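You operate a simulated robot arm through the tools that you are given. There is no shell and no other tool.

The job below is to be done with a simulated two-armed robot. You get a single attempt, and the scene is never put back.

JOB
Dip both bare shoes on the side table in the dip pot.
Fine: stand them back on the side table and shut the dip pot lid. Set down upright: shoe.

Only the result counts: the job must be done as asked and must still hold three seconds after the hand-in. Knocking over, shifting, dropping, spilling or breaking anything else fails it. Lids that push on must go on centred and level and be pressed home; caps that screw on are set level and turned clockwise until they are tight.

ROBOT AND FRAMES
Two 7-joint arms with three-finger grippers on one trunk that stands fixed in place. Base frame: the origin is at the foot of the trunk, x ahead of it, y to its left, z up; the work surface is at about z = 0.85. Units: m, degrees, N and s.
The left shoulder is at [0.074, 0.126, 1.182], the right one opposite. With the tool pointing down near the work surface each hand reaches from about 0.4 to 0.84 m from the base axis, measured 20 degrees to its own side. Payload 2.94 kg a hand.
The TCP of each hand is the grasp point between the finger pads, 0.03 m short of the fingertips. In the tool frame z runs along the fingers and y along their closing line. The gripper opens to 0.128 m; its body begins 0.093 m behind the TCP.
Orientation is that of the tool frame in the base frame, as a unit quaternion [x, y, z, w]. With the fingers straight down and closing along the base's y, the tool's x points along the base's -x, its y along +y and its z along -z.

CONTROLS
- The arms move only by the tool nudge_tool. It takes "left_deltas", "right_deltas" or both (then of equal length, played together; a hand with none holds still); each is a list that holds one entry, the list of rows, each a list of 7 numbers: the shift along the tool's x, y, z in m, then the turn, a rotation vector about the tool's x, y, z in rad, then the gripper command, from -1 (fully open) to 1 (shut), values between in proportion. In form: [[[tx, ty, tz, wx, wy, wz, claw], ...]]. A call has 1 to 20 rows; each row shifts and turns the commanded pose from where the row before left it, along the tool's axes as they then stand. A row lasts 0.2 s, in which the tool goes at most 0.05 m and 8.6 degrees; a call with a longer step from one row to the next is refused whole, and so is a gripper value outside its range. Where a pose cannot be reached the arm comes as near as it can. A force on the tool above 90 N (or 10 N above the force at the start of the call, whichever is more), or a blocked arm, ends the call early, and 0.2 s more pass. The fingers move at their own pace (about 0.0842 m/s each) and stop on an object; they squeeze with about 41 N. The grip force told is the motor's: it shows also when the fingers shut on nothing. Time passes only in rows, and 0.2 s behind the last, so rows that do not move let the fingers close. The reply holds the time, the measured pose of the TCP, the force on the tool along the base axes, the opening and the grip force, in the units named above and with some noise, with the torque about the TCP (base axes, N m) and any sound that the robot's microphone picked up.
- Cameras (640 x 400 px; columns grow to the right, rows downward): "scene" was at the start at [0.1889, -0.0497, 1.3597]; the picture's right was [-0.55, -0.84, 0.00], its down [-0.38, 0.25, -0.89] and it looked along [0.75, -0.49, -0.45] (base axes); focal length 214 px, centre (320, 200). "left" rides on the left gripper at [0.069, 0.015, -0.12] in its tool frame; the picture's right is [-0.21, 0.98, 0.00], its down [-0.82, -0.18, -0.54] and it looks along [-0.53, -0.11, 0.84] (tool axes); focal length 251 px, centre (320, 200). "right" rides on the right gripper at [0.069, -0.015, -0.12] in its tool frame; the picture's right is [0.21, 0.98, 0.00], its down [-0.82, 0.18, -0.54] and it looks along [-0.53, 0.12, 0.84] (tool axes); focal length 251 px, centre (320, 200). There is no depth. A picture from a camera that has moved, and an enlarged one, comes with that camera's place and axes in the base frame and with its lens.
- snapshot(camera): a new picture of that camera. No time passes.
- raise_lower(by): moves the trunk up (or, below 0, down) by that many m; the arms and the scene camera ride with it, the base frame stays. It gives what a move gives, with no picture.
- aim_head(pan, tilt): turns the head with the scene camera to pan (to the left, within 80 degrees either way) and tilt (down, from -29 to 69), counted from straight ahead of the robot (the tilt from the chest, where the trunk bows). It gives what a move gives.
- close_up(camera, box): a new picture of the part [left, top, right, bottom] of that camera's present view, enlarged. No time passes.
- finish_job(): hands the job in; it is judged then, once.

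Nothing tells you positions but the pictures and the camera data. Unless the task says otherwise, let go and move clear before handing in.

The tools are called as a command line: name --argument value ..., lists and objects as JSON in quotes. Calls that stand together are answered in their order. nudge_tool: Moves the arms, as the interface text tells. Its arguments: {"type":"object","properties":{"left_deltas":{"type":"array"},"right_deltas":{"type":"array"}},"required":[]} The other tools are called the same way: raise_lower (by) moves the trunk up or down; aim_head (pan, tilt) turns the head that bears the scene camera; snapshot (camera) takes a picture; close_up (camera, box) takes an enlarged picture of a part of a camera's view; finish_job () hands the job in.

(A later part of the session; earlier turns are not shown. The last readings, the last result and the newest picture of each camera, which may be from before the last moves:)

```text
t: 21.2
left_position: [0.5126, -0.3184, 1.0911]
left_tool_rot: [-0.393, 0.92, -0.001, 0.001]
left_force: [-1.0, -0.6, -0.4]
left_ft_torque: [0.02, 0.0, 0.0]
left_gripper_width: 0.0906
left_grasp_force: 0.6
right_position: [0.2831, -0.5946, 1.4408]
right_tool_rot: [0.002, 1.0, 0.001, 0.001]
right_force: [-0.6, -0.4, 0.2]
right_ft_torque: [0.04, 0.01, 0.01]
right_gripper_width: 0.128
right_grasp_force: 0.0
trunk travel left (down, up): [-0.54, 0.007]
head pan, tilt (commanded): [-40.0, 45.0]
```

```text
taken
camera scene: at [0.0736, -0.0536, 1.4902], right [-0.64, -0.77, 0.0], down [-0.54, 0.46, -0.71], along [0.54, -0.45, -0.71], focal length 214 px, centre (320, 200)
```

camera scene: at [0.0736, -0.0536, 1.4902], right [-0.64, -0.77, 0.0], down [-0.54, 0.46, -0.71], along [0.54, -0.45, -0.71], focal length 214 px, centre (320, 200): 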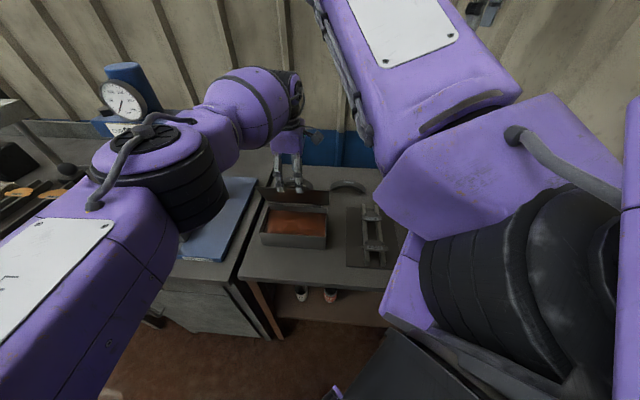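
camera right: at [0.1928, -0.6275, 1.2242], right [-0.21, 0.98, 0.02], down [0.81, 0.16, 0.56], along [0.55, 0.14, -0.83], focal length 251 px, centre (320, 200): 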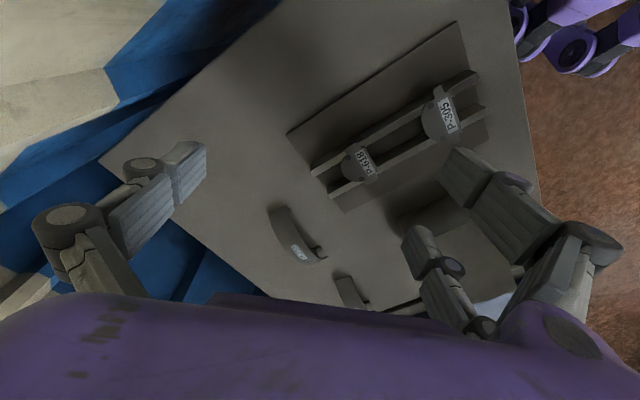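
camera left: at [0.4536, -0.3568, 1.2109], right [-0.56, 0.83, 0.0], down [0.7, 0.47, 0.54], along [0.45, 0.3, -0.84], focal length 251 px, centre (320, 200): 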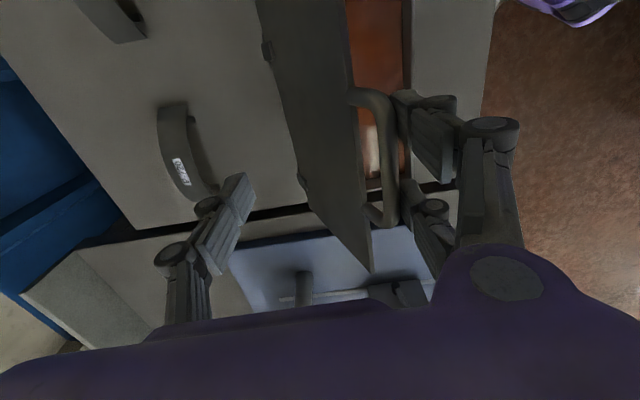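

Lid at about 72°. I'll take it to 80° and close the fingers loosely around the handle bar so I can guide it past vertical.

nudge_tool --left_deltas '[[[0, -0.0207, -0.0078, 0, 0, 0, -0.406], [0, 0.0135, 0, 0, 0, 0, 0.016], [0, 0.0135, 0, 0, 0, 0, 0.4375], [0, 0.0095, 0, 0, 0, 0, 0.734], [0, 0, 0, 0, 0, 0, 0.734]]]'

snapshot --camera "left"

close_up --camera "scene" --box '[230, 150, 360, 260]'

```text
t: 22.4
left_position: [0.4903, -0.2938, 1.0977]
left_tool_rot: [-0.394, 0.919, 0.0, 0.001]
left_force: [-2.1, 0.0, 0.1]
left_ft_torque: [0.02, 0.03, -0.04]
left_gripper_width: 0.0173
left_grasp_force: 0.2
left hand out of reach, approached as far as the arm can: row 1
right_position: [0.2842, -0.5928, 1.4402]
right_tool_rot: [0.003, 1.0, 0.0, 0.001]
right_force: [-0.4, 0.1, 0.5]
right_ft_torque: [0.02, -0.01, -0.01]
right_gripper_width: 0.1279
right_grasp_force: 0.0
trunk travel left (down, up): [-0.54, 0.007]
head pan, tilt (commanded): [-40.0, 45.0]
```

```text
taken
camera left: at [0.4303, -0.3329, 1.2169], right [-0.56, 0.83, 0.0], down [0.7, 0.47, 0.54], along [0.45, 0.3, -0.84], focal length 251 px, centre (320, 200)
```

left: 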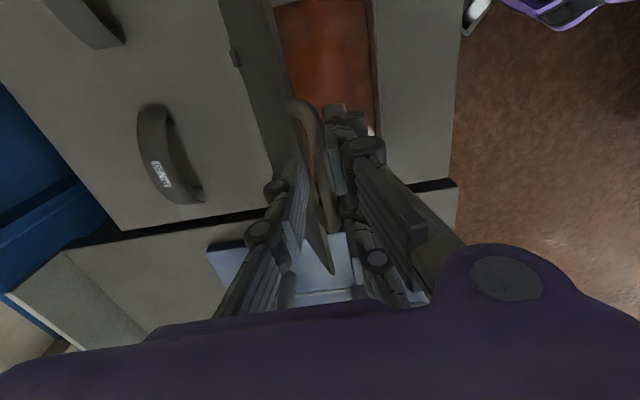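

```text
3.64 times, centred on (295, 205) of scene
camera zoom: at [0.0747, -0.0517, 1.4902], right [-0.64, -0.77, 0.0], down [-0.54, 0.45, -0.71], along [0.54, -0.45, -0.71], focal length 780 px, centre (411, 182)
```

zoom: 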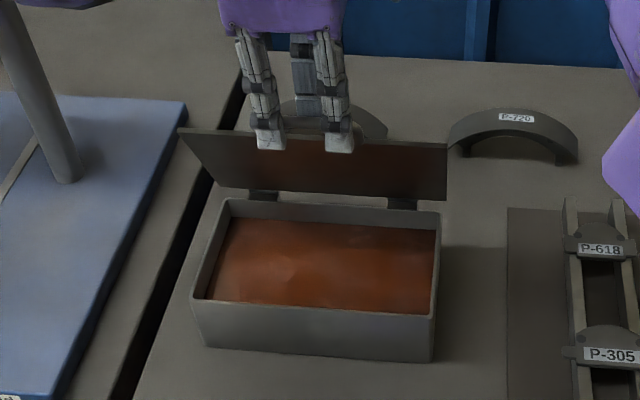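

The lid leans at about 72° in the finger cage, but the vertical tool is near its reach limit. I'll tilt the tool forward about the bar, which moves the wrist back toward the robot.

nudge_tool --left_deltas '[[[0, 0.0018, -0.0004, 0.117, 0, 0, 0.734], [0, 0.0018, -0.0004, 0.117, 0, 0, 0.734], [0, 0.0018, -0.0004, 0.117, 0, 0, 0.734], [0, -0.0221, -0.0003, 0, 0, 0, 0.734]]]'

snapshot --camera "left"

close_up --camera "scene" --box '[230, 150, 360, 260]'

```text
t: 23.4
left_position: [0.5007, -0.3055, 1.1067]
left_tool_rot: [-0.386, 0.905, -0.162, 0.069]
left_force: [1.8, 2.7, 1.5]
left_ft_torque: [0.22, -0.1, 0.02]
left_gripper_width: 0.0172
left_grasp_force: 0.3
right_position: [0.2848, -0.5938, 1.4404]
right_tool_rot: [0.003, 1.0, 0.002, 0.0]
right_force: [-0.5, -0.3, 0.6]
right_ft_torque: [0.02, 0.03, 0.01]
right_gripper_width: 0.128
right_grasp_force: 0.2
trunk travel left (down, up): [-0.54, 0.007]
head pan, tilt (commanded): [-40.0, 45.0]
```

```text
taken
camera left: at [0.4133, -0.3164, 1.2138], right [-0.51, 0.79, -0.34], down [0.55, 0.61, 0.57], along [0.66, 0.11, -0.75], focal length 251 px, centre (320, 200)
```

left: 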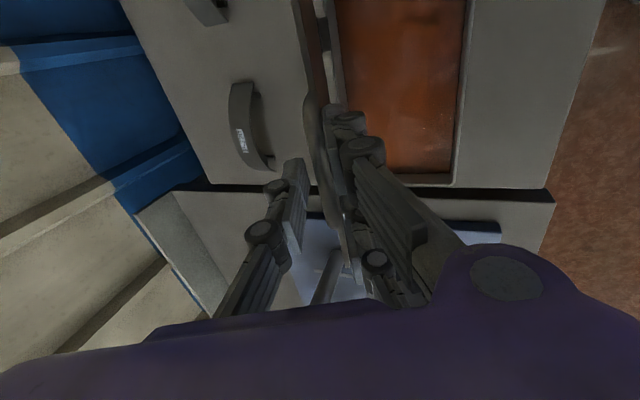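

```text
3.64 times, centred on (295, 205) of scene
camera zoom: at [0.0748, -0.053, 1.4902], right [-0.64, -0.77, 0.0], down [-0.54, 0.46, -0.71], along [0.54, -0.45, -0.71], focal length 780 px, centre (411, 182)
```

zoom: 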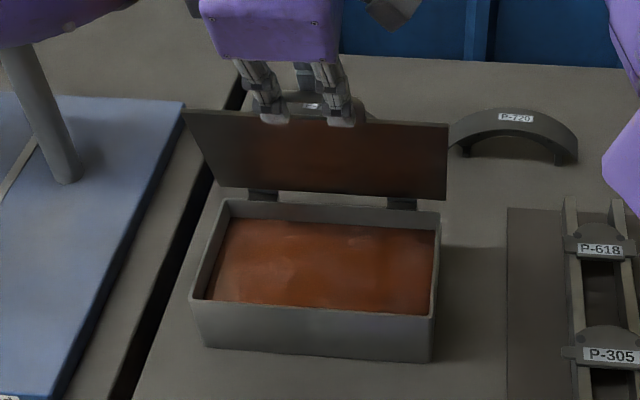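

nudge_tool --left_deltas '[[[0, -0.022, 0.0029, 0, 0, 0, 0.734], [0, 0, 0, 0, 0, 0, 0.734]]]'

snapshot --camera "left"

close_up --camera "scene" --box '[230, 150, 360, 260]'

```text
t: 24.0
left_position: [0.5169, -0.3187, 1.1124]
left_tool_rot: [-0.386, 0.905, -0.161, 0.069]
left_force: [-0.2, 0.7, -0.6]
left_ft_torque: [0.09, -0.03, -0.01]
left_gripper_width: 0.0173
left_grasp_force: 0.8
right_position: [0.2846, -0.5941, 1.4414]
right_tool_rot: [0.004, 1.0, 0.001, 0.0]
right_force: [0.0, 0.7, 0.3]
right_ft_torque: [-0.03, 0.02, -0.01]
right_gripper_width: 0.128
right_grasp_force: 0.2
trunk travel left (down, up): [-0.54, 0.007]
head pan, tilt (commanded): [-40.0, 45.0]
```

```text
taken
camera left: at [0.428, -0.3301, 1.219], right [-0.51, 0.79, -0.34], down [0.56, 0.61, 0.57], along [0.65, 0.11, -0.75], focal length 251 px, centre (320, 200)
```

left: 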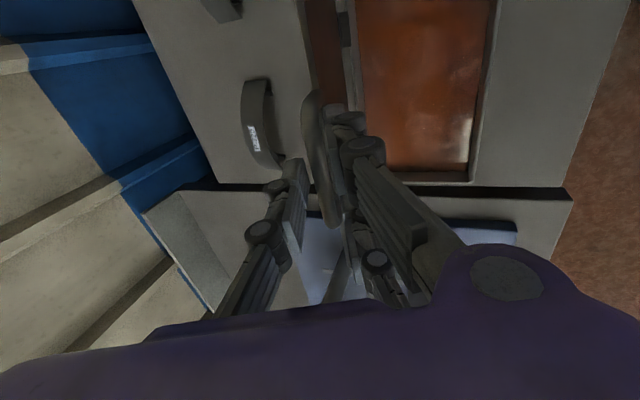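

```text
3.64 times, centred on (295, 205) of scene
camera zoom: at [0.0747, -0.0515, 1.4902], right [-0.64, -0.77, 0.0], down [-0.54, 0.45, -0.71], along [0.54, -0.45, -0.71], focal length 780 px, centre (411, 182)
```

zoom: 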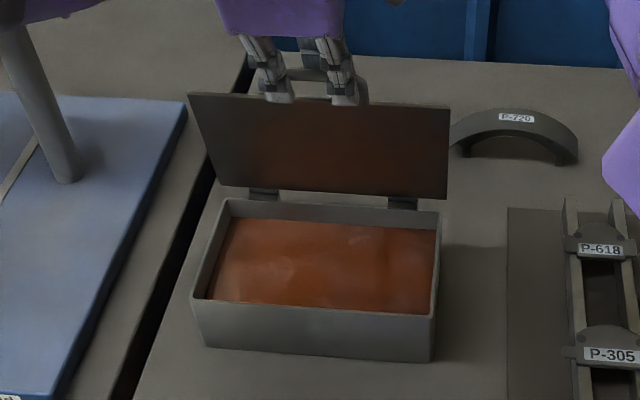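

nudge_tool --left_deltas '[[[0, -0.0162, 0.0042, 0, 0, 0, 0.734], [0, 0, 0, 0, 0, 0, 0.734]]]'

close_up --camera "scene" --box '[230, 150, 360, 260]'

nudge_tool --left_deltas '[[[0, -0.0156, 0.0059, 0, 0, 0, 0.734], [0, 0, 0, 0, 0, 0, 0.734]]]'

close_up --camera "scene" --box '[230, 150, 360, 260]'

snapshot --camera "left"

```text
t: 24.6
left_position: [0.5292, -0.3294, 1.1136]
left_tool_rot: [-0.386, 0.906, -0.162, 0.069]
left_force: [-0.1, -0.2, -0.7]
left_ft_torque: [0.0, -0.04, -0.02]
left_gripper_width: 0.017
left_grasp_force: 0.0
right_position: [0.2834, -0.593, 1.4412]
right_tool_rot: [0.003, 1.0, 0.001, 0.001]
right_force: [-0.8, 0.4, 0.1]
right_ft_torque: [0.0, -0.02, 0.02]
right_gripper_width: 0.1277
right_grasp_force: 0.1
trunk travel left (down, up): [-0.54, 0.007]
head pan, tilt (commanded): [-40.0, 45.0]
```

```text
3.64 times, centred on (295, 205) of scene
camera zoom: at [0.0745, -0.0514, 1.4902], right [-0.64, -0.77, 0.0], down [-0.54, 0.45, -0.71], along [0.54, -0.45, -0.71], focal length 780 px, centre (411, 182)
```

zoom: 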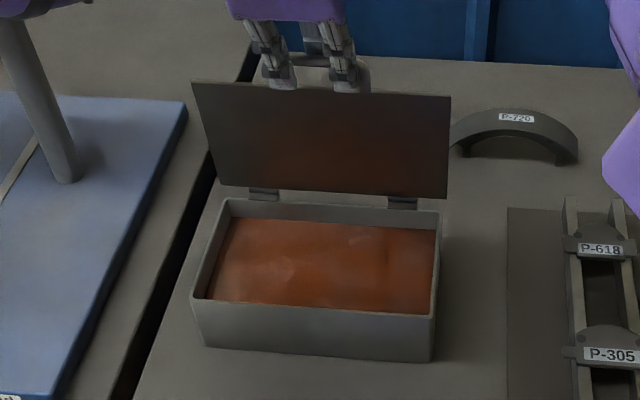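

```text
t: 25.2
left_position: [0.5419, -0.342, 1.1136]
left_tool_rot: [-0.387, 0.905, -0.162, 0.069]
left_force: [-1.5, 2.6, 2.8]
left_ft_torque: [0.28, 0.27, 0.08]
left_gripper_width: 0.0179
left_grasp_force: 0.3
right_position: [0.2842, -0.5921, 1.4411]
right_tool_rot: [0.002, 1.0, 0.0, 0.002]
right_force: [0.4, 0.3, 0.1]
right_ft_torque: [-0.04, 0.0, 0.04]
right_gripper_width: 0.1281
right_grasp_force: 0.0
trunk travel left (down, up): [-0.54, 0.007]
head pan, tilt (commanded): [-40.0, 45.0]
```

```text
3.64 times, centred on (295, 205) of scene
camera zoom: at [0.0748, -0.0515, 1.4902], right [-0.64, -0.77, 0.0], down [-0.54, 0.45, -0.71], along [0.54, -0.45, -0.71], focal length 780 px, centre (411, 182)
```

zoom: 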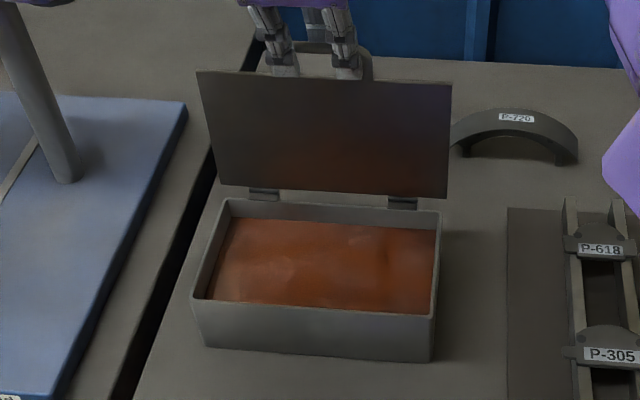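

```text
taken
camera left: at [0.4522, -0.3526, 1.2209], right [-0.51, 0.79, -0.34], down [0.56, 0.61, 0.57], along [0.65, 0.1, -0.75], focal length 251 px, centre (320, 200)
```

left: 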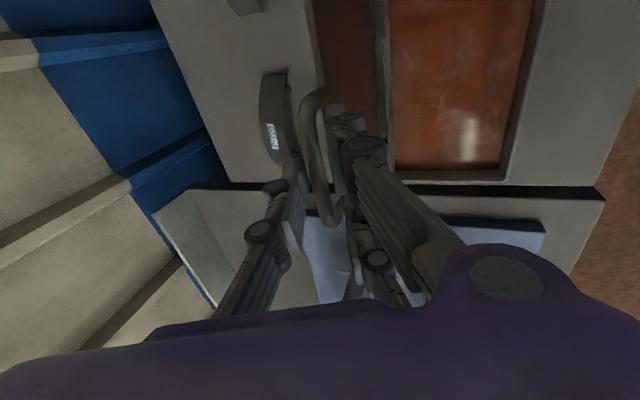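

The lid is at about 100°. I'll push another small step to find out whether there is a stop.

nudge_tool --left_deltas '[[[0, -0.01, 0.004, 0, 0, 0, 0.734], [0, 0, 0, 0, 0, 0, 0.734]]]'

snapshot --camera "left"

close_up --camera "scene" --box '[230, 150, 360, 260]'

```text
t: 25.8
left_position: [0.5481, -0.35, 1.1138]
left_tool_rot: [-0.386, 0.905, -0.162, 0.069]
left_force: [-1.6, 0.1, 0.9]
left_ft_torque: [0.16, 0.22, 0.09]
left_gripper_width: 0.0178
left_grasp_force: 0.7
right_position: [0.284, -0.5934, 1.441]
right_tool_rot: [0.003, 1.0, 0.001, 0.001]
right_force: [-0.5, -0.1, -0.3]
right_ft_torque: [-0.01, -0.03, -0.04]
right_gripper_width: 0.1281
right_grasp_force: 0.0
trunk travel left (down, up): [-0.54, 0.007]
head pan, tilt (commanded): [-40.0, 45.0]
```

```text
taken
camera left: at [0.4601, -0.3605, 1.2202], right [-0.51, 0.79, -0.34], down [0.56, 0.61, 0.57], along [0.65, 0.1, -0.75], focal length 251 px, centre (320, 200)
```

left: 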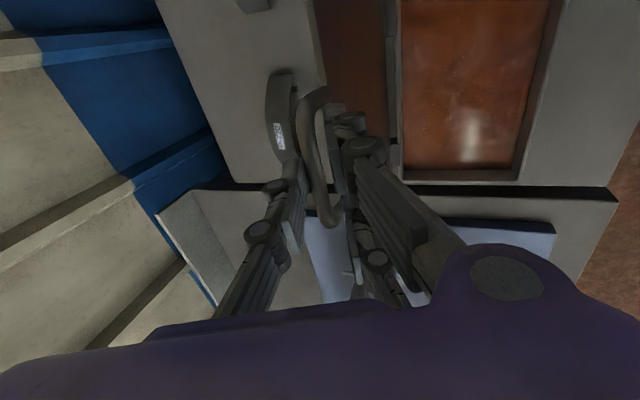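

```text
3.64 times, centred on (295, 205) of scene
camera zoom: at [0.0747, -0.052, 1.4901], right [-0.64, -0.77, 0.0], down [-0.54, 0.45, -0.71], along [0.54, -0.45, -0.71], focal length 780 px, centre (411, 182)
```

zoom: 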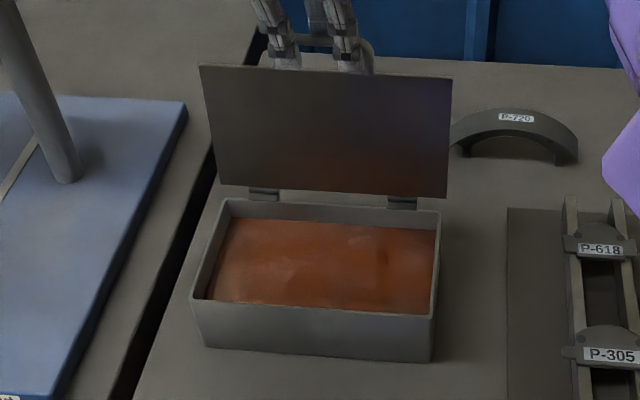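

nudge_tool --left_deltas '[[[0, -0.0143, 0.0084, 0, 0, 0, 0.734], [0, 0, 0, 0, 0, 0, 0.734]]]'

snapshot --camera "left"

close_up --camera "scene" --box '[230, 150, 360, 260]'

```text
t: 26.4
left_position: [0.5597, -0.3613, 1.1105]
left_tool_rot: [-0.386, 0.905, -0.163, 0.07]
left_force: [-3.3, -2.3, 6.1]
left_ft_torque: [0.24, 0.27, 0.1]
left_gripper_width: 0.017
left_grasp_force: 0.3
right_position: [0.2832, -0.5929, 1.4403]
right_tool_rot: [0.003, 1.0, 0.001, 0.002]
right_force: [0.7, 0.0, 0.3]
right_ft_torque: [-0.02, 0.0, 0.02]
right_gripper_width: 0.1279
right_grasp_force: 0.0
trunk travel left (down, up): [-0.54, 0.007]
head pan, tilt (commanded): [-40.0, 45.0]
```

```text
taken
camera left: at [0.4718, -0.3722, 1.217], right [-0.51, 0.79, -0.34], down [0.55, 0.61, 0.57], along [0.66, 0.1, -0.75], focal length 251 px, centre (320, 200)
```

left: 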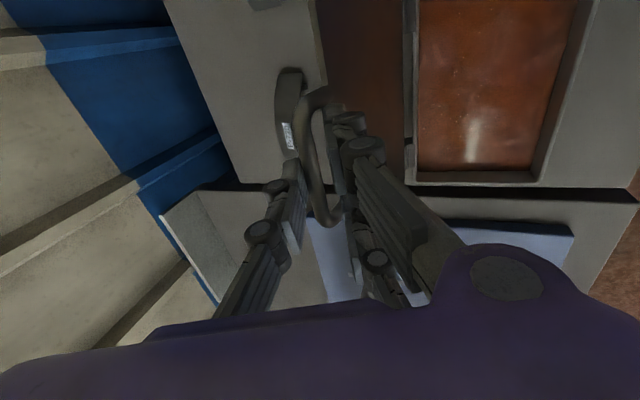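

```text
3.64 times, centred on (295, 205) of scene
camera zoom: at [0.0743, -0.0521, 1.4902], right [-0.64, -0.77, 0.0], down [-0.54, 0.45, -0.71], along [0.54, -0.45, -0.71], focal length 780 px, centre (411, 182)
```

zoom: 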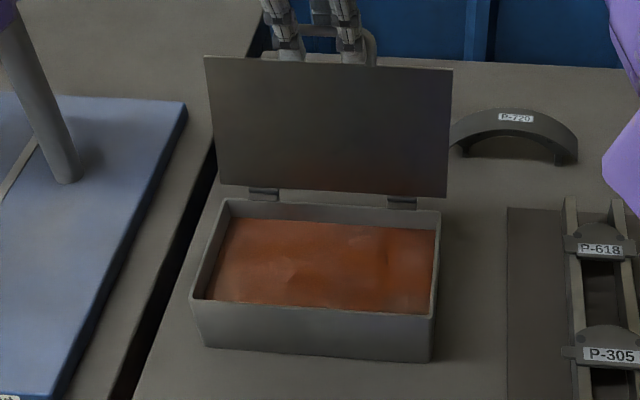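

Still no stop at about 110°. I'll open the cage a little to see whether the lid stays put on its own or leans onto the back finger.

nudge_tool --left_deltas '[[[0, 0, -0.005, 0, 0, 0, 0.734], [0, 0, 0, 0, 0, 0, 0.453], [0, 0, 0, 0, 0, 0, 0.453], [0, 0, 0, 0, 0, 0, 0.453]]]'

snapshot --camera "left"

close_up --camera "scene" --box '[230, 150, 360, 260]'

```text
t: 27.4
left_position: [0.5595, -0.3595, 1.1149]
left_tool_rot: [-0.386, 0.905, -0.162, 0.069]
left_force: [-1.6, -2.7, -1.4]
left_ft_torque: [-0.12, 0.0, 0.04]
left_gripper_width: 0.0351
left_grasp_force: 0.0
right_position: [0.2849, -0.5929, 1.4404]
right_tool_rot: [0.003, 1.0, 0.001, 0.001]
right_force: [0.1, 0.1, -1.0]
right_ft_torque: [-0.01, 0.0, -0.01]
right_gripper_width: 0.1278
right_grasp_force: 0.1
trunk travel left (down, up): [-0.54, 0.007]
head pan, tilt (commanded): [-40.0, 45.0]
```

```text
taken
camera left: at [0.4705, -0.3708, 1.2212], right [-0.51, 0.79, -0.34], down [0.56, 0.6, 0.57], along [0.65, 0.11, -0.75], focal length 251 px, centre (320, 200)
```

left: 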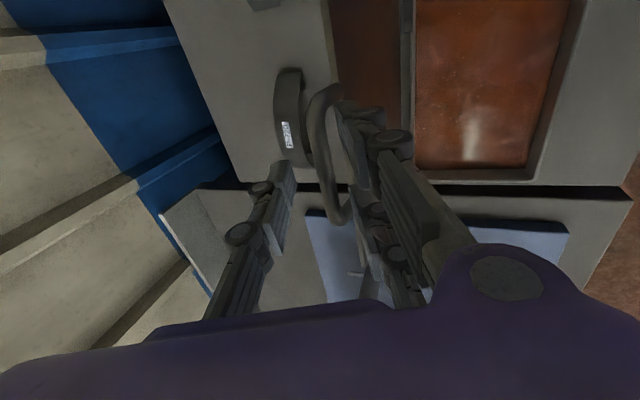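

```text
3.64 times, centred on (295, 205) of scene
camera zoom: at [0.0744, -0.0524, 1.4902], right [-0.64, -0.77, 0.0], down [-0.54, 0.45, -0.71], along [0.54, -0.45, -0.71], focal length 780 px, centre (411, 182)
```

zoom: 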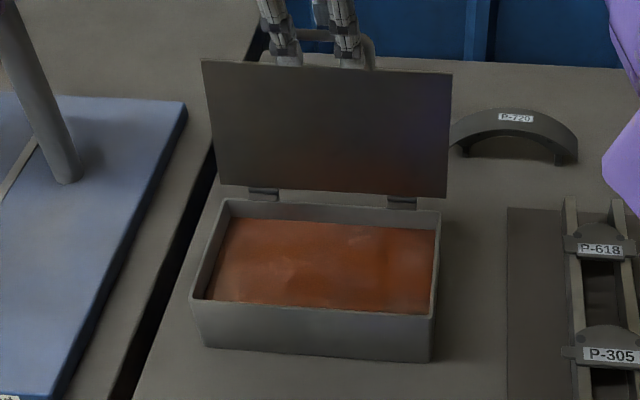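

The lid sprang back slightly off a stop and is resting open. I'll open wider to confirm it stays on its own.

nudge_tool --left_deltas '[[[0, 0, 0, 0, 0, 0, 0.1], [0, 0, 0, 0, 0, 0, 0.1], [0, 0, 0, 0, 0, 0, 0.1], [0, 0, 0, 0, 0, 0, 0.1]]]'

snapshot --camera "left"

close_up --camera "scene" --box '[230, 150, 360, 260]'

```text
t: 28.4
left_position: [0.5595, -0.3597, 1.1138]
left_tool_rot: [-0.387, 0.905, -0.161, 0.069]
left_force: [0.1, 0.3, 0.1]
left_ft_torque: [0.02, 0.04, -0.02]
left_gripper_width: 0.0577
left_grasp_force: 0.1
right_position: [0.2839, -0.5931, 1.4411]
right_tool_rot: [0.003, 1.0, 0.001, 0.001]
right_force: [-0.4, -0.5, 0.4]
right_ft_torque: [-0.01, -0.05, -0.02]
right_gripper_width: 0.128
right_grasp_force: 0.0
trunk travel left (down, up): [-0.54, 0.007]
head pan, tilt (commanded): [-40.0, 45.0]
```

```text
taken
camera left: at [0.471, -0.3704, 1.2213], right [-0.51, 0.79, -0.34], down [0.56, 0.61, 0.57], along [0.65, 0.11, -0.75], focal length 251 px, centre (320, 200)
```

left: 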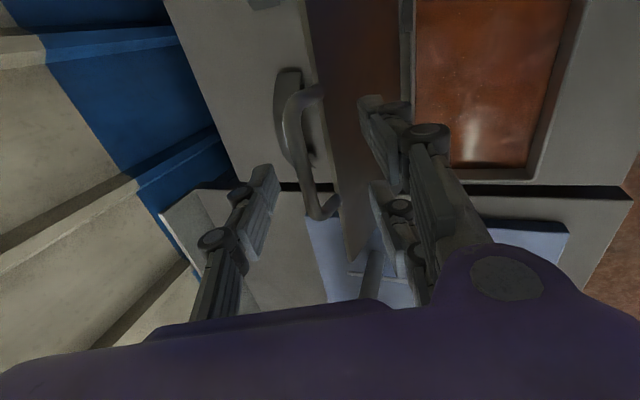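

```text
3.64 times, centred on (295, 205) of scene
camera zoom: at [0.0748, -0.0519, 1.4902], right [-0.64, -0.77, 0.0], down [-0.54, 0.45, -0.71], along [0.54, -0.45, -0.71], focal length 780 px, centre (411, 182)
```

zoom: 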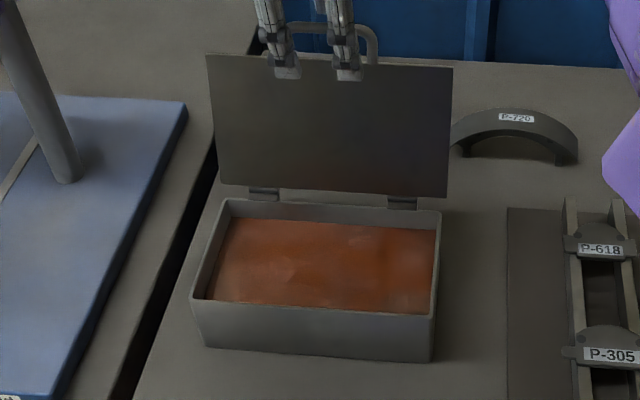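

nudge_tool --left_deltas '[[[0, 0, 0, 0, 0, 0, 0.1], [0, 0, 0, 0, 0, 0, 0.1], [0, 0, 0, 0, 0, 0, 0.1], [0, 0, 0, 0, 0, 0, 0.1], [0, 0, 0, 0, 0, 0, 0.1]]]'

snapshot --camera "left"

close_up --camera "scene" --box '[230, 150, 360, 260]'

```text
t: 29.6
left_position: [0.5599, -0.3596, 1.1138]
left_tool_rot: [-0.386, 0.906, -0.161, 0.069]
left_force: [-0.2, -0.8, -0.7]
left_ft_torque: [0.0, 0.01, -0.01]
left_gripper_width: 0.0575
left_grasp_force: 0.0
right_position: [0.2835, -0.5944, 1.44]
right_tool_rot: [0.002, 1.0, 0.001, 0.002]
right_force: [-0.4, -0.6, 0.1]
right_ft_torque: [0.02, -0.03, -0.01]
right_gripper_width: 0.1278
right_grasp_force: 0.0
trunk travel left (down, up): [-0.54, 0.007]
head pan, tilt (commanded): [-40.0, 45.0]
```

```text
taken
camera left: at [0.4707, -0.3705, 1.2213], right [-0.51, 0.79, -0.34], down [0.56, 0.61, 0.57], along [0.65, 0.11, -0.75], focal length 251 px, centre (320, 200)
```

left: 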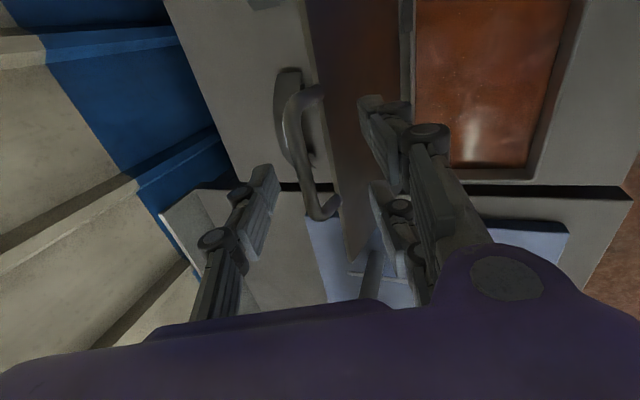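

```text
3.64 times, centred on (295, 205) of scene
camera zoom: at [0.0747, -0.052, 1.4902], right [-0.64, -0.77, 0.0], down [-0.54, 0.45, -0.71], along [0.54, -0.45, -0.71], focal length 780 px, centre (411, 182)
```

zoom: 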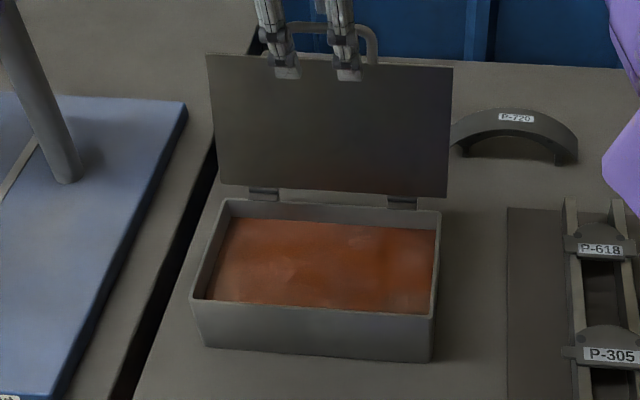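

The lid rests open at its stop (~110°) without help. I'll withdraw the left hand upward along the tool axis, then back and off to the left.

nudge_tool --left_deltas '[[[0, 0, -0.02, 0, 0, 0, 0.1], [0, 0, -0.02, 0, 0, 0, 0.1], [0, 0, -0.02, 0, 0, 0, 0.1], [0, 0.0376, -0.0137, 0, 0, 0, 0.1], [0, 0.0376, -0.0137, 0, 0, 0, 0.1], [0, 0.0376, -0.0137, 0, 0, 0, 0.1], [-0.03, 0.0324, -0.0118, 0, 0, 0, 0.1], [-0.03, 0.0324, -0.0118, 0, 0, 0, 0.1], [-0.03, 0.0324, -0.0118, 0, 0, 0, 0.1], [-0.03, 0.0324, -0.0118, 0, 0, 0, 0.1], [-0.03, 0.0324, -0.0118, 0, 0, 0, 0.1], [-0.03, 0.0324, -0.0118, 0, 0, 0, 0.1], [-0.03, 0.0324, -0.0118, 0, 0, 0, 0.1], [-0.03, 0.0324, -0.0118, 0, 0, 0, 0.1], [-0.03, 0.0324, -0.0118, 0, 0, 0, 0.1]]]'

snapshot --camera "scene"

close_up --camera "scene" --box '[230, 150, 420, 280]'

```text
t: 32.8
left_position: [0.4199, 0.1501, 1.1706]
left_tool_rot: [-0.385, 0.906, -0.162, 0.071]
left_force: [0.2, 0.8, 0.7]
left_ft_torque: [-0.02, -0.04, -0.06]
left_gripper_width: 0.0574
left_grasp_force: 0.2
right_position: [0.282, -0.591, 1.4413]
right_tool_rot: [0.003, 1.0, 0.0, 0.002]
right_force: [-0.4, 0.6, 0.1]
right_ft_torque: [-0.04, 0.01, 0.01]
right_gripper_width: 0.1284
right_grasp_force: 0.1
trunk travel left (down, up): [-0.54, 0.007]
head pan, tilt (commanded): [-40.0, 45.0]
```

```text
taken
camera scene: at [0.0731, -0.0502, 1.4904], right [-0.64, -0.77, 0.0], down [-0.54, 0.45, -0.71], along [0.54, -0.46, -0.71], focal length 214 px, centre (320, 200)
```

scene: 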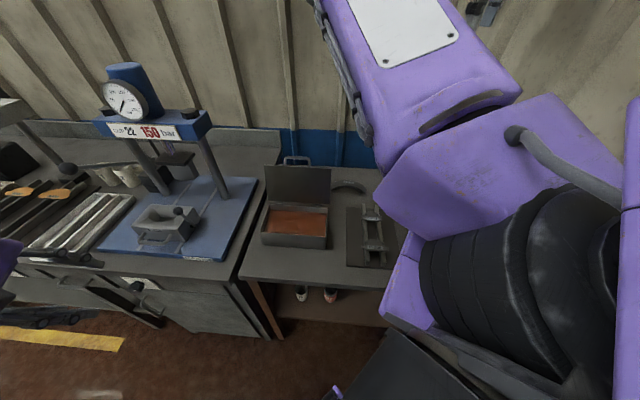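

```text
3.08 times, centred on (325, 215) of scene
camera zoom: at [0.0731, -0.0502, 1.4904], right [-0.64, -0.77, 0.0], down [-0.54, 0.45, -0.71], along [0.54, -0.46, -0.71], focal length 660 px, centre (305, 154)
```

zoom: 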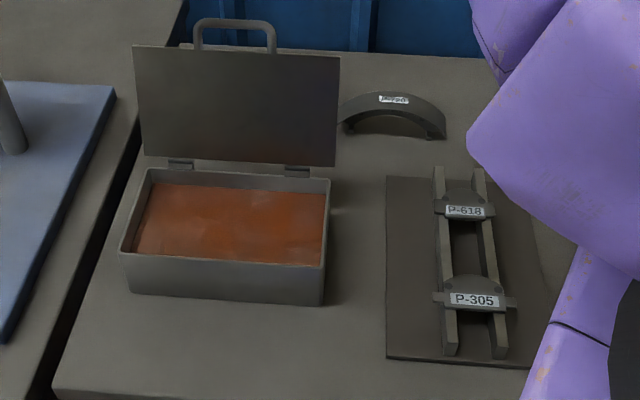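

The lid stands open by itself at ~105–110° and the pot interior (about 0.20 × 0.11 m) is full of brown dip. Now I'll bring the right hand above shoe A and turn it so the fingers close across the shoe's width.

nudge_tool --right_deltas '[[[-0.029, 0.0014, 0.03, 0, 0, 0, -1], [-0.029, 0.0014, 0.03, 0, 0, 0, -1], [-0.029, 0.0014, 0.03, 0, 0, 0, -1], [-0.029, 0.0014, 0.03, 0, 0, 0, -1], [-0.029, 0.0014, 0.03, 0, 0, 0, -1], [-0.029, 0.0014, 0.03, 0, 0, 0, -1], [-0.029, 0.0014, 0.03, 0, 0, 0, -1], [-0.029, 0.0014, 0.03, 0, 0, 0, -1], [0, 0, 0, 0, 0, -0.13, -1], [0, 0, 0, 0, 0, -0.13, -1], [0, 0, 0, 0, 0, -0.13, -1], [0, 0, 0, 0, 0, -0.13, -1], [0, 0, 0, 0, 0, -0.13, -1], [0, 0, 0, 0, 0, -0.13, -1]]]'

snapshot --camera "right"

snapshot --camera "scene"

```text
t: 35.8
left_position: [0.4204, 0.1502, 1.1693]
left_tool_rot: [-0.387, 0.905, -0.161, 0.069]
left_force: [1.0, 0.1, 0.3]
left_ft_torque: [-0.01, -0.01, -0.02]
left_gripper_width: 0.0577
left_grasp_force: 0.0
right_position: [0.5171, -0.5826, 1.2023]
right_tool_rot: [-0.379, 0.926, 0.0, 0.0]
right_force: [0.7, 0.0, 0.1]
right_ft_torque: [-0.03, 0.01, 0.0]
right_gripper_width: 0.1278
right_grasp_force: 0.1
trunk travel left (down, up): [-0.54, 0.007]
head pan, tilt (commanded): [-40.0, 45.0]
```

```text
taken
camera right: at [0.4784, -0.6402, 1.3215], right [-0.84, 0.55, 0.0], down [0.46, 0.7, 0.54], along [0.3, 0.45, -0.84], focal length 251 px, centre (320, 200)
```

right: 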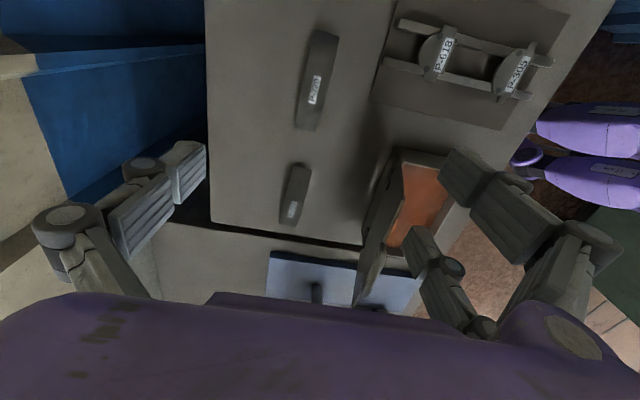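

```text
taken
camera scene: at [0.0746, -0.052, 1.4902], right [-0.64, -0.77, 0.0], down [-0.54, 0.45, -0.71], along [0.54, -0.45, -0.71], focal length 214 px, centre (320, 200)
```

scene: 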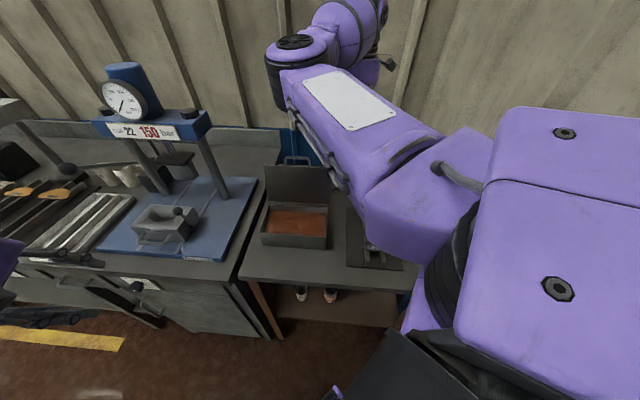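

close_up --camera "right" --box '[240, 10, 400, 250]'

close_up --camera "right" --box '[270, 20, 360, 140]'

```text
1.67 times, centred on (320, 130) of right
camera zoom: at [0.4784, -0.6402, 1.3215], right [-0.84, 0.55, 0.0], down [0.46, 0.7, 0.54], along [0.3, 0.45, -0.84], focal length 419 px, centre (320, 317)
```

zoom: 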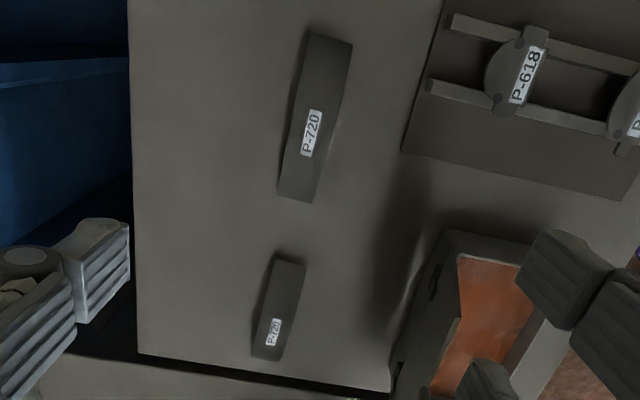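

```text
3.33 times, centred on (315, 80) of right
camera zoom: at [0.4784, -0.6402, 1.3215], right [-0.84, 0.55, 0.0], down [0.46, 0.7, 0.54], along [0.3, 0.45, -0.84], focal length 838 px, centre (337, 600)
```

zoom: 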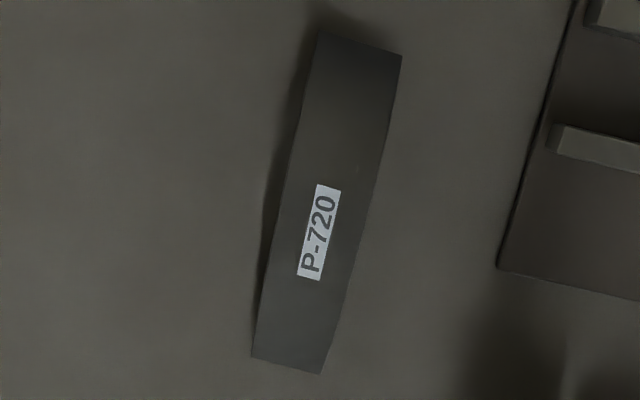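

Shoe A's centre is at about (0.521,-0.588), axis at 42.5°, width about 0.039, top about z=0.912. I'll align and descend to check the fit.

nudge_tool --right_deltas '[[[0.0009, -0.0066, 0.02, 0, 0, 0.035, -1], [0, 0, 0.04, 0, 0, 0, -1], [0, 0, 0.04, 0, 0, 0, -1], [0, 0, 0.04, 0, 0, 0, -1], [0, 0, 0.04, 0, 0, 0, -1], [0, 0, 0.02, 0, 0, 0, -1]]]'

snapshot --camera "right"

snapshot --camera "scene"

```text
t: 37.2
left_position: [0.421, 0.1496, 1.1692]
left_tool_rot: [-0.387, 0.905, -0.162, 0.069]
left_force: [-0.1, -0.9, -0.3]
left_ft_torque: [0.03, 0.01, 0.04]
left_gripper_width: 0.0577
left_grasp_force: 0.0
right_position: [0.5202, -0.5876, 1.0018]
right_tool_rot: [-0.361, 0.932, -0.001, 0.001]
right_force: [0.1, 0.0, 0.4]
right_ft_torque: [0.0, -0.01, 0.0]
right_gripper_width: 0.1278
right_grasp_force: 0.1
trunk travel left (down, up): [-0.54, 0.007]
head pan, tilt (commanded): [-40.0, 45.0]
```

```text
taken
camera right: at [0.4792, -0.6447, 1.1216], right [-0.82, 0.58, 0.0], down [0.48, 0.69, 0.54], along [0.31, 0.44, -0.84], focal length 251 px, centre (320, 200)
```

right: 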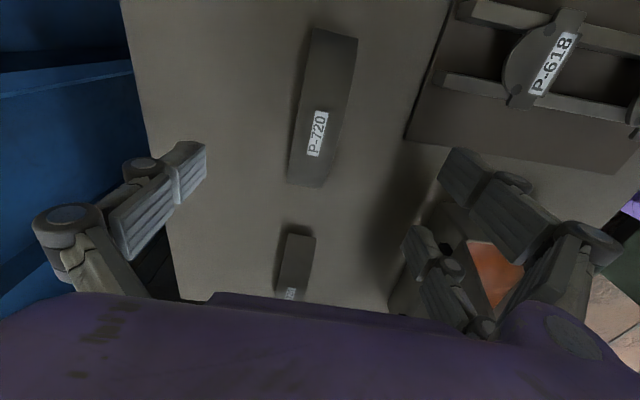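

```text
taken
camera scene: at [0.0747, -0.0521, 1.4902], right [-0.64, -0.77, 0.0], down [-0.54, 0.45, -0.71], along [0.54, -0.45, -0.71], focal length 214 px, centre (320, 200)
```

scene: 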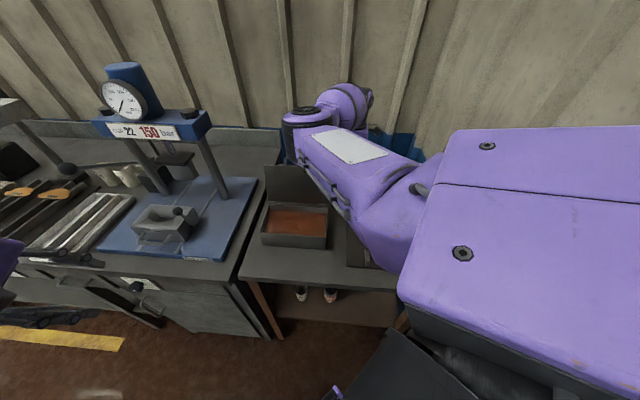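

Alignment on shoe A looks right. I'll descend to the grasp height with fingers open.

nudge_tool --right_deltas '[[[0, 0, 0.03, 0, 0, 0, -1], [0, 0, 0.03, 0, 0, 0, -1], [0, 0, 0.03, 0, 0, 0, -1], [0, 0, 0.014, 0, 0, 0, -1]]]'

snapshot --camera "right"

```text
t: 38.2
left_position: [0.4207, 0.1482, 1.1691]
left_tool_rot: [-0.387, 0.905, -0.161, 0.069]
left_force: [0.5, 0.2, -0.4]
left_ft_torque: [0.01, -0.04, -0.03]
left_gripper_width: 0.058
left_grasp_force: 0.0
right_position: [0.522, -0.5867, 0.8976]
right_tool_rot: [-0.361, 0.933, 0.0, 0.001]
right_force: [-0.1, 0.3, -0.5]
right_ft_torque: [0.01, 0.01, 0.0]
right_gripper_width: 0.1283
right_grasp_force: 0.1
trunk travel left (down, up): [-0.54, 0.007]
head pan, tilt (commanded): [-40.0, 45.0]
```

```text
taken
camera right: at [0.4806, -0.6442, 1.0176], right [-0.82, 0.58, 0.0], down [0.48, 0.69, 0.54], along [0.31, 0.44, -0.84], focal length 251 px, centre (320, 200)
```

right: 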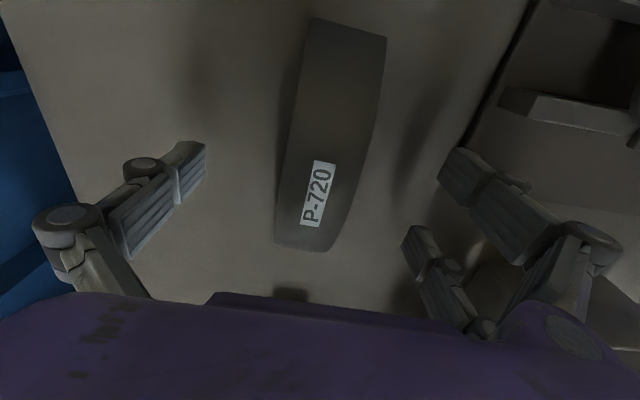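

close_up --camera "right" --box '[200, 0, 480, 270]'

```text
1.48 times, centred on (340, 135) of right
camera zoom: at [0.4806, -0.6442, 1.0176], right [-0.82, 0.58, 0.0], down [0.48, 0.69, 0.54], along [0.31, 0.44, -0.84], focal length 372 px, centre (290, 296)
```

zoom: 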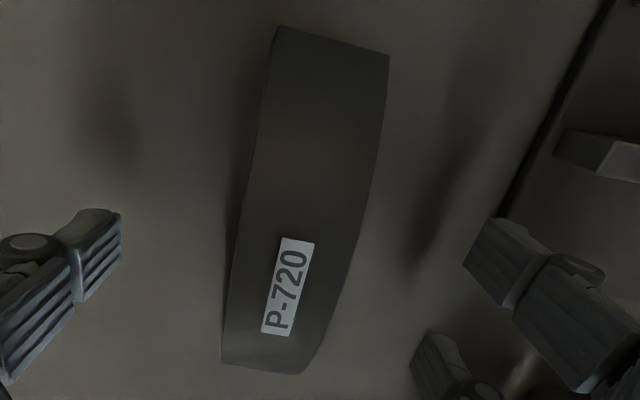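

The shoe is centred laterally. I'll shift 4 mm along its length and close the fingers on it.

nudge_tool --right_deltas '[[[0.004, 0, 0, 0, 0, 0, -1], [0, 0, 0, 0, 0, 0, 0], [0, 0, 0, 0, 0, 0, 0.3], [0, 0, 0, 0, 0, 0, 1], [0, 0, 0, 0, 0, 0, 1], [0, 0, 0, 0, 0, 0, 1]]]'

snapshot --camera "right"

```text
t: 39.6
left_position: [0.42, 0.1481, 1.17]
left_tool_rot: [-0.387, 0.905, -0.161, 0.07]
left_force: [0.4, 0.4, -0.8]
left_ft_torque: [0.02, 0.0, 0.0]
left_gripper_width: 0.0576
left_grasp_force: 0.0
right_position: [0.5185, -0.5882, 0.8982]
right_tool_rot: [-0.361, 0.933, 0.0, 0.0]
right_force: [-1.3, -0.1, 2.3]
right_ft_torque: [0.18, 0.1, 0.03]
right_gripper_width: 0.038
right_grasp_force: 41.6
trunk travel left (down, up): [-0.54, 0.007]
head pan, tilt (commanded): [-40.0, 45.0]
```

```text
taken
camera right: at [0.4772, -0.6464, 1.0176], right [-0.82, 0.58, 0.0], down [0.48, 0.69, 0.54], along [0.31, 0.44, -0.84], focal length 251 px, centre (320, 200)
```

right: 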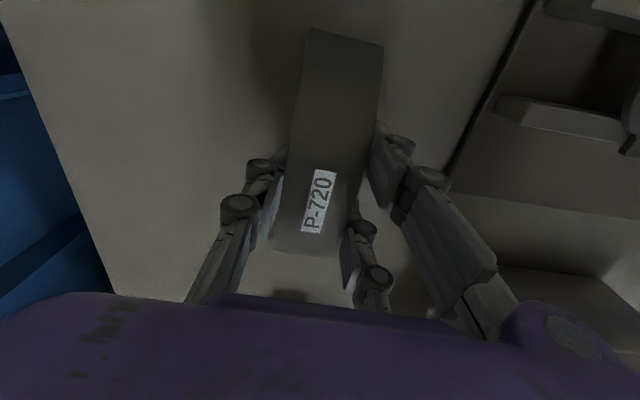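

Grip is firm (41.6 N, 0.038 m). I'll lift shoe A gently and check it hangs level.

nudge_tool --right_deltas '[[[0, 0, -0.01, 0, 0, 0, 1], [0, 0, -0.02, 0, 0, 0, 1], [0, 0, -0.03, 0, 0, 0, 1], [0, 0, -0.03, 0, 0, 0, 1]]]'

snapshot --camera "right"

snapshot --camera "scene"

```text
t: 40.6
left_position: [0.4215, 0.1494, 1.1699]
left_tool_rot: [-0.387, 0.905, -0.161, 0.07]
left_force: [0.1, -0.2, 0.3]
left_ft_torque: [-0.04, -0.01, 0.0]
left_gripper_width: 0.0575
left_grasp_force: 0.0
right_position: [0.5183, -0.5898, 0.989]
right_tool_rot: [-0.361, 0.932, 0.0, 0.001]
right_force: [0.3, -0.7, -3.0]
right_ft_torque: [-0.02, 0.0, 0.0]
right_gripper_width: 0.0377
right_grasp_force: 40.3
trunk travel left (down, up): [-0.54, 0.007]
head pan, tilt (commanded): [-40.0, 45.0]
```

```text
taken
camera right: at [0.4756, -0.6472, 1.1086], right [-0.82, 0.58, 0.0], down [0.48, 0.69, 0.54], along [0.31, 0.44, -0.84], focal length 251 px, centre (320, 200)
```

right: 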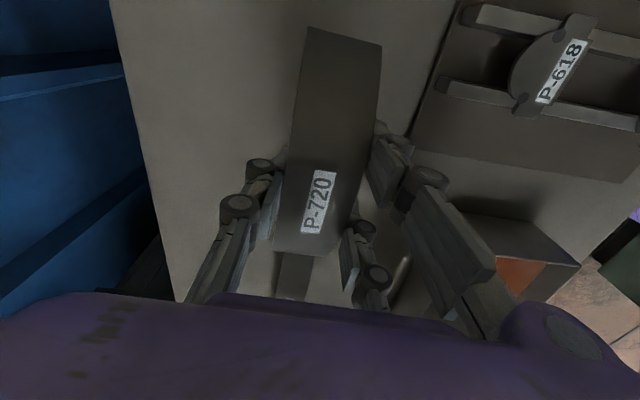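

```text
taken
camera scene: at [0.0743, -0.0517, 1.4903], right [-0.64, -0.77, 0.0], down [-0.54, 0.45, -0.71], along [0.54, -0.45, -0.71], focal length 214 px, centre (320, 200)
```

scene: 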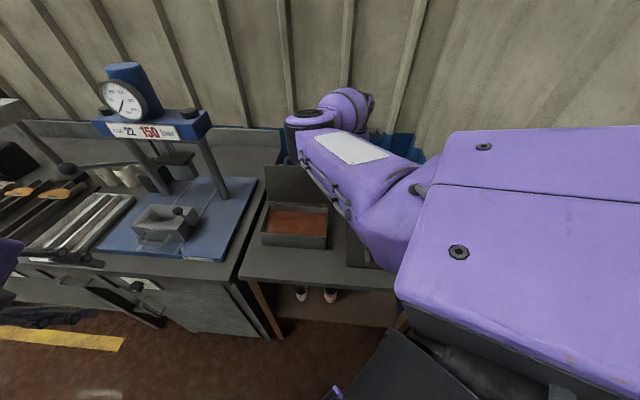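

Shoe A (about 0.3 kg) hangs level. I'll raise it above the lid's height and turn it parallel to the pot.

nudge_tool --right_deltas '[[[0, 0, -0.035, 0, 0, 0, 1], [0, 0, -0.038, 0, 0, 0, 1], [0, 0, -0.038, 0, 0, 0, 1], [0, 0, -0.038, 0, 0, 0, 1], [0, 0, -0.038, 0, 0, 0, 1], [0, 0, -0.01, 0, 0, -0.035, 1], [0, 0, 0, 0, 0, -0.035, 1]]]'

snapshot --camera "right"

snapshot --camera "scene"

```text
t: 42.2
left_position: [0.4217, 0.1481, 1.1702]
left_tool_rot: [-0.386, 0.906, -0.161, 0.069]
left_force: [0.7, -0.2, 0.4]
left_ft_torque: [0.02, 0.01, 0.0]
left_gripper_width: 0.0578
left_grasp_force: 0.1
right_position: [0.5191, -0.5904, 1.1846]
right_tool_rot: [-0.394, 0.919, 0.002, 0.001]
right_force: [0.8, 0.1, -3.6]
right_ft_torque: [0.01, 0.0, 0.01]
right_gripper_width: 0.0379
right_grasp_force: 40.8
trunk travel left (down, up): [-0.54, 0.007]
head pan, tilt (commanded): [-40.0, 45.0]
```

```text
taken
camera right: at [0.4816, -0.6502, 1.304], right [-0.86, 0.52, 0.0], down [0.44, 0.72, 0.54], along [0.28, 0.46, -0.84], focal length 251 px, centre (320, 200)
```

right: 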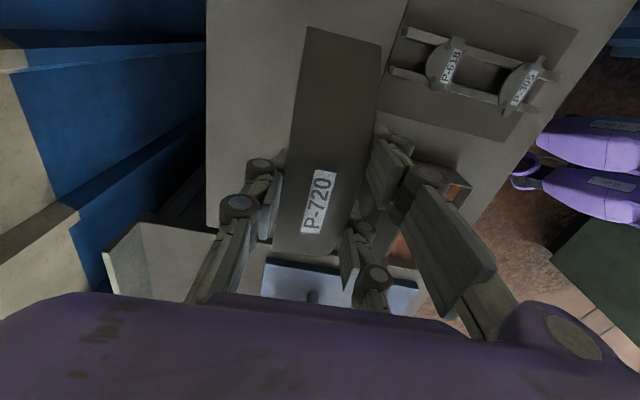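

```text
taken
camera scene: at [0.0751, -0.0523, 1.4901], right [-0.64, -0.77, 0.0], down [-0.54, 0.45, -0.71], along [0.54, -0.45, -0.71], focal length 214 px, centre (320, 200)
```

scene: 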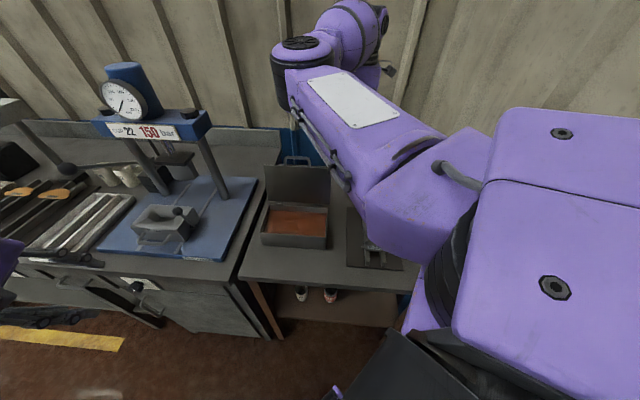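

nudge_tool --right_deltas '[[[-0.02375, 0.0295, 0, 0, 0, 0, 1], [-0.02375, 0.0295, 0, 0, 0, 0, 1], [-0.02375, 0.0295, 0, 0, 0, 0, 1], [-0.02375, 0.0295, 0, 0, 0, 0, 1]]]'

snapshot --camera "right"

snapshot --camera "scene"

```text
t: 43.2
left_position: [0.4208, 0.1505, 1.1692]
left_tool_rot: [-0.387, 0.905, -0.161, 0.069]
left_force: [-0.1, 0.1, -0.7]
left_ft_torque: [-0.03, 0.0, -0.01]
left_gripper_width: 0.0576
left_grasp_force: 0.0
right_position: [0.4993, -0.4377, 1.1875]
right_tool_rot: [-0.394, 0.919, -0.001, 0.001]
right_force: [0.3, 1.6, -3.8]
right_ft_torque: [-0.06, 0.07, -0.03]
right_gripper_width: 0.0374
right_grasp_force: 40.7
trunk travel left (down, up): [-0.54, 0.007]
head pan, tilt (commanded): [-40.0, 45.0]
```

```text
taken
camera right: at [0.4613, -0.498, 1.3066], right [-0.86, 0.52, 0.0], down [0.43, 0.72, 0.54], along [0.28, 0.46, -0.84], focal length 251 px, centre (320, 200)
```

right: 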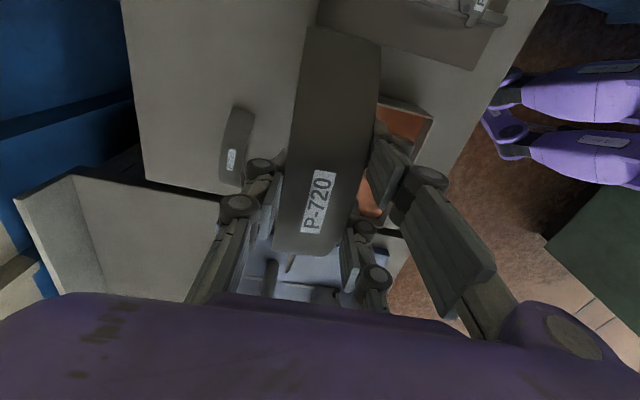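

```text
taken
camera scene: at [0.0748, -0.0499, 1.4903], right [-0.64, -0.77, 0.0], down [-0.54, 0.45, -0.71], along [0.54, -0.46, -0.71], focal length 214 px, centre (320, 200)
```

scene: 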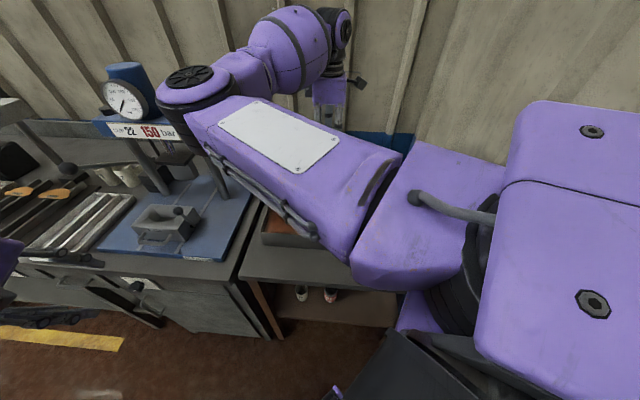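

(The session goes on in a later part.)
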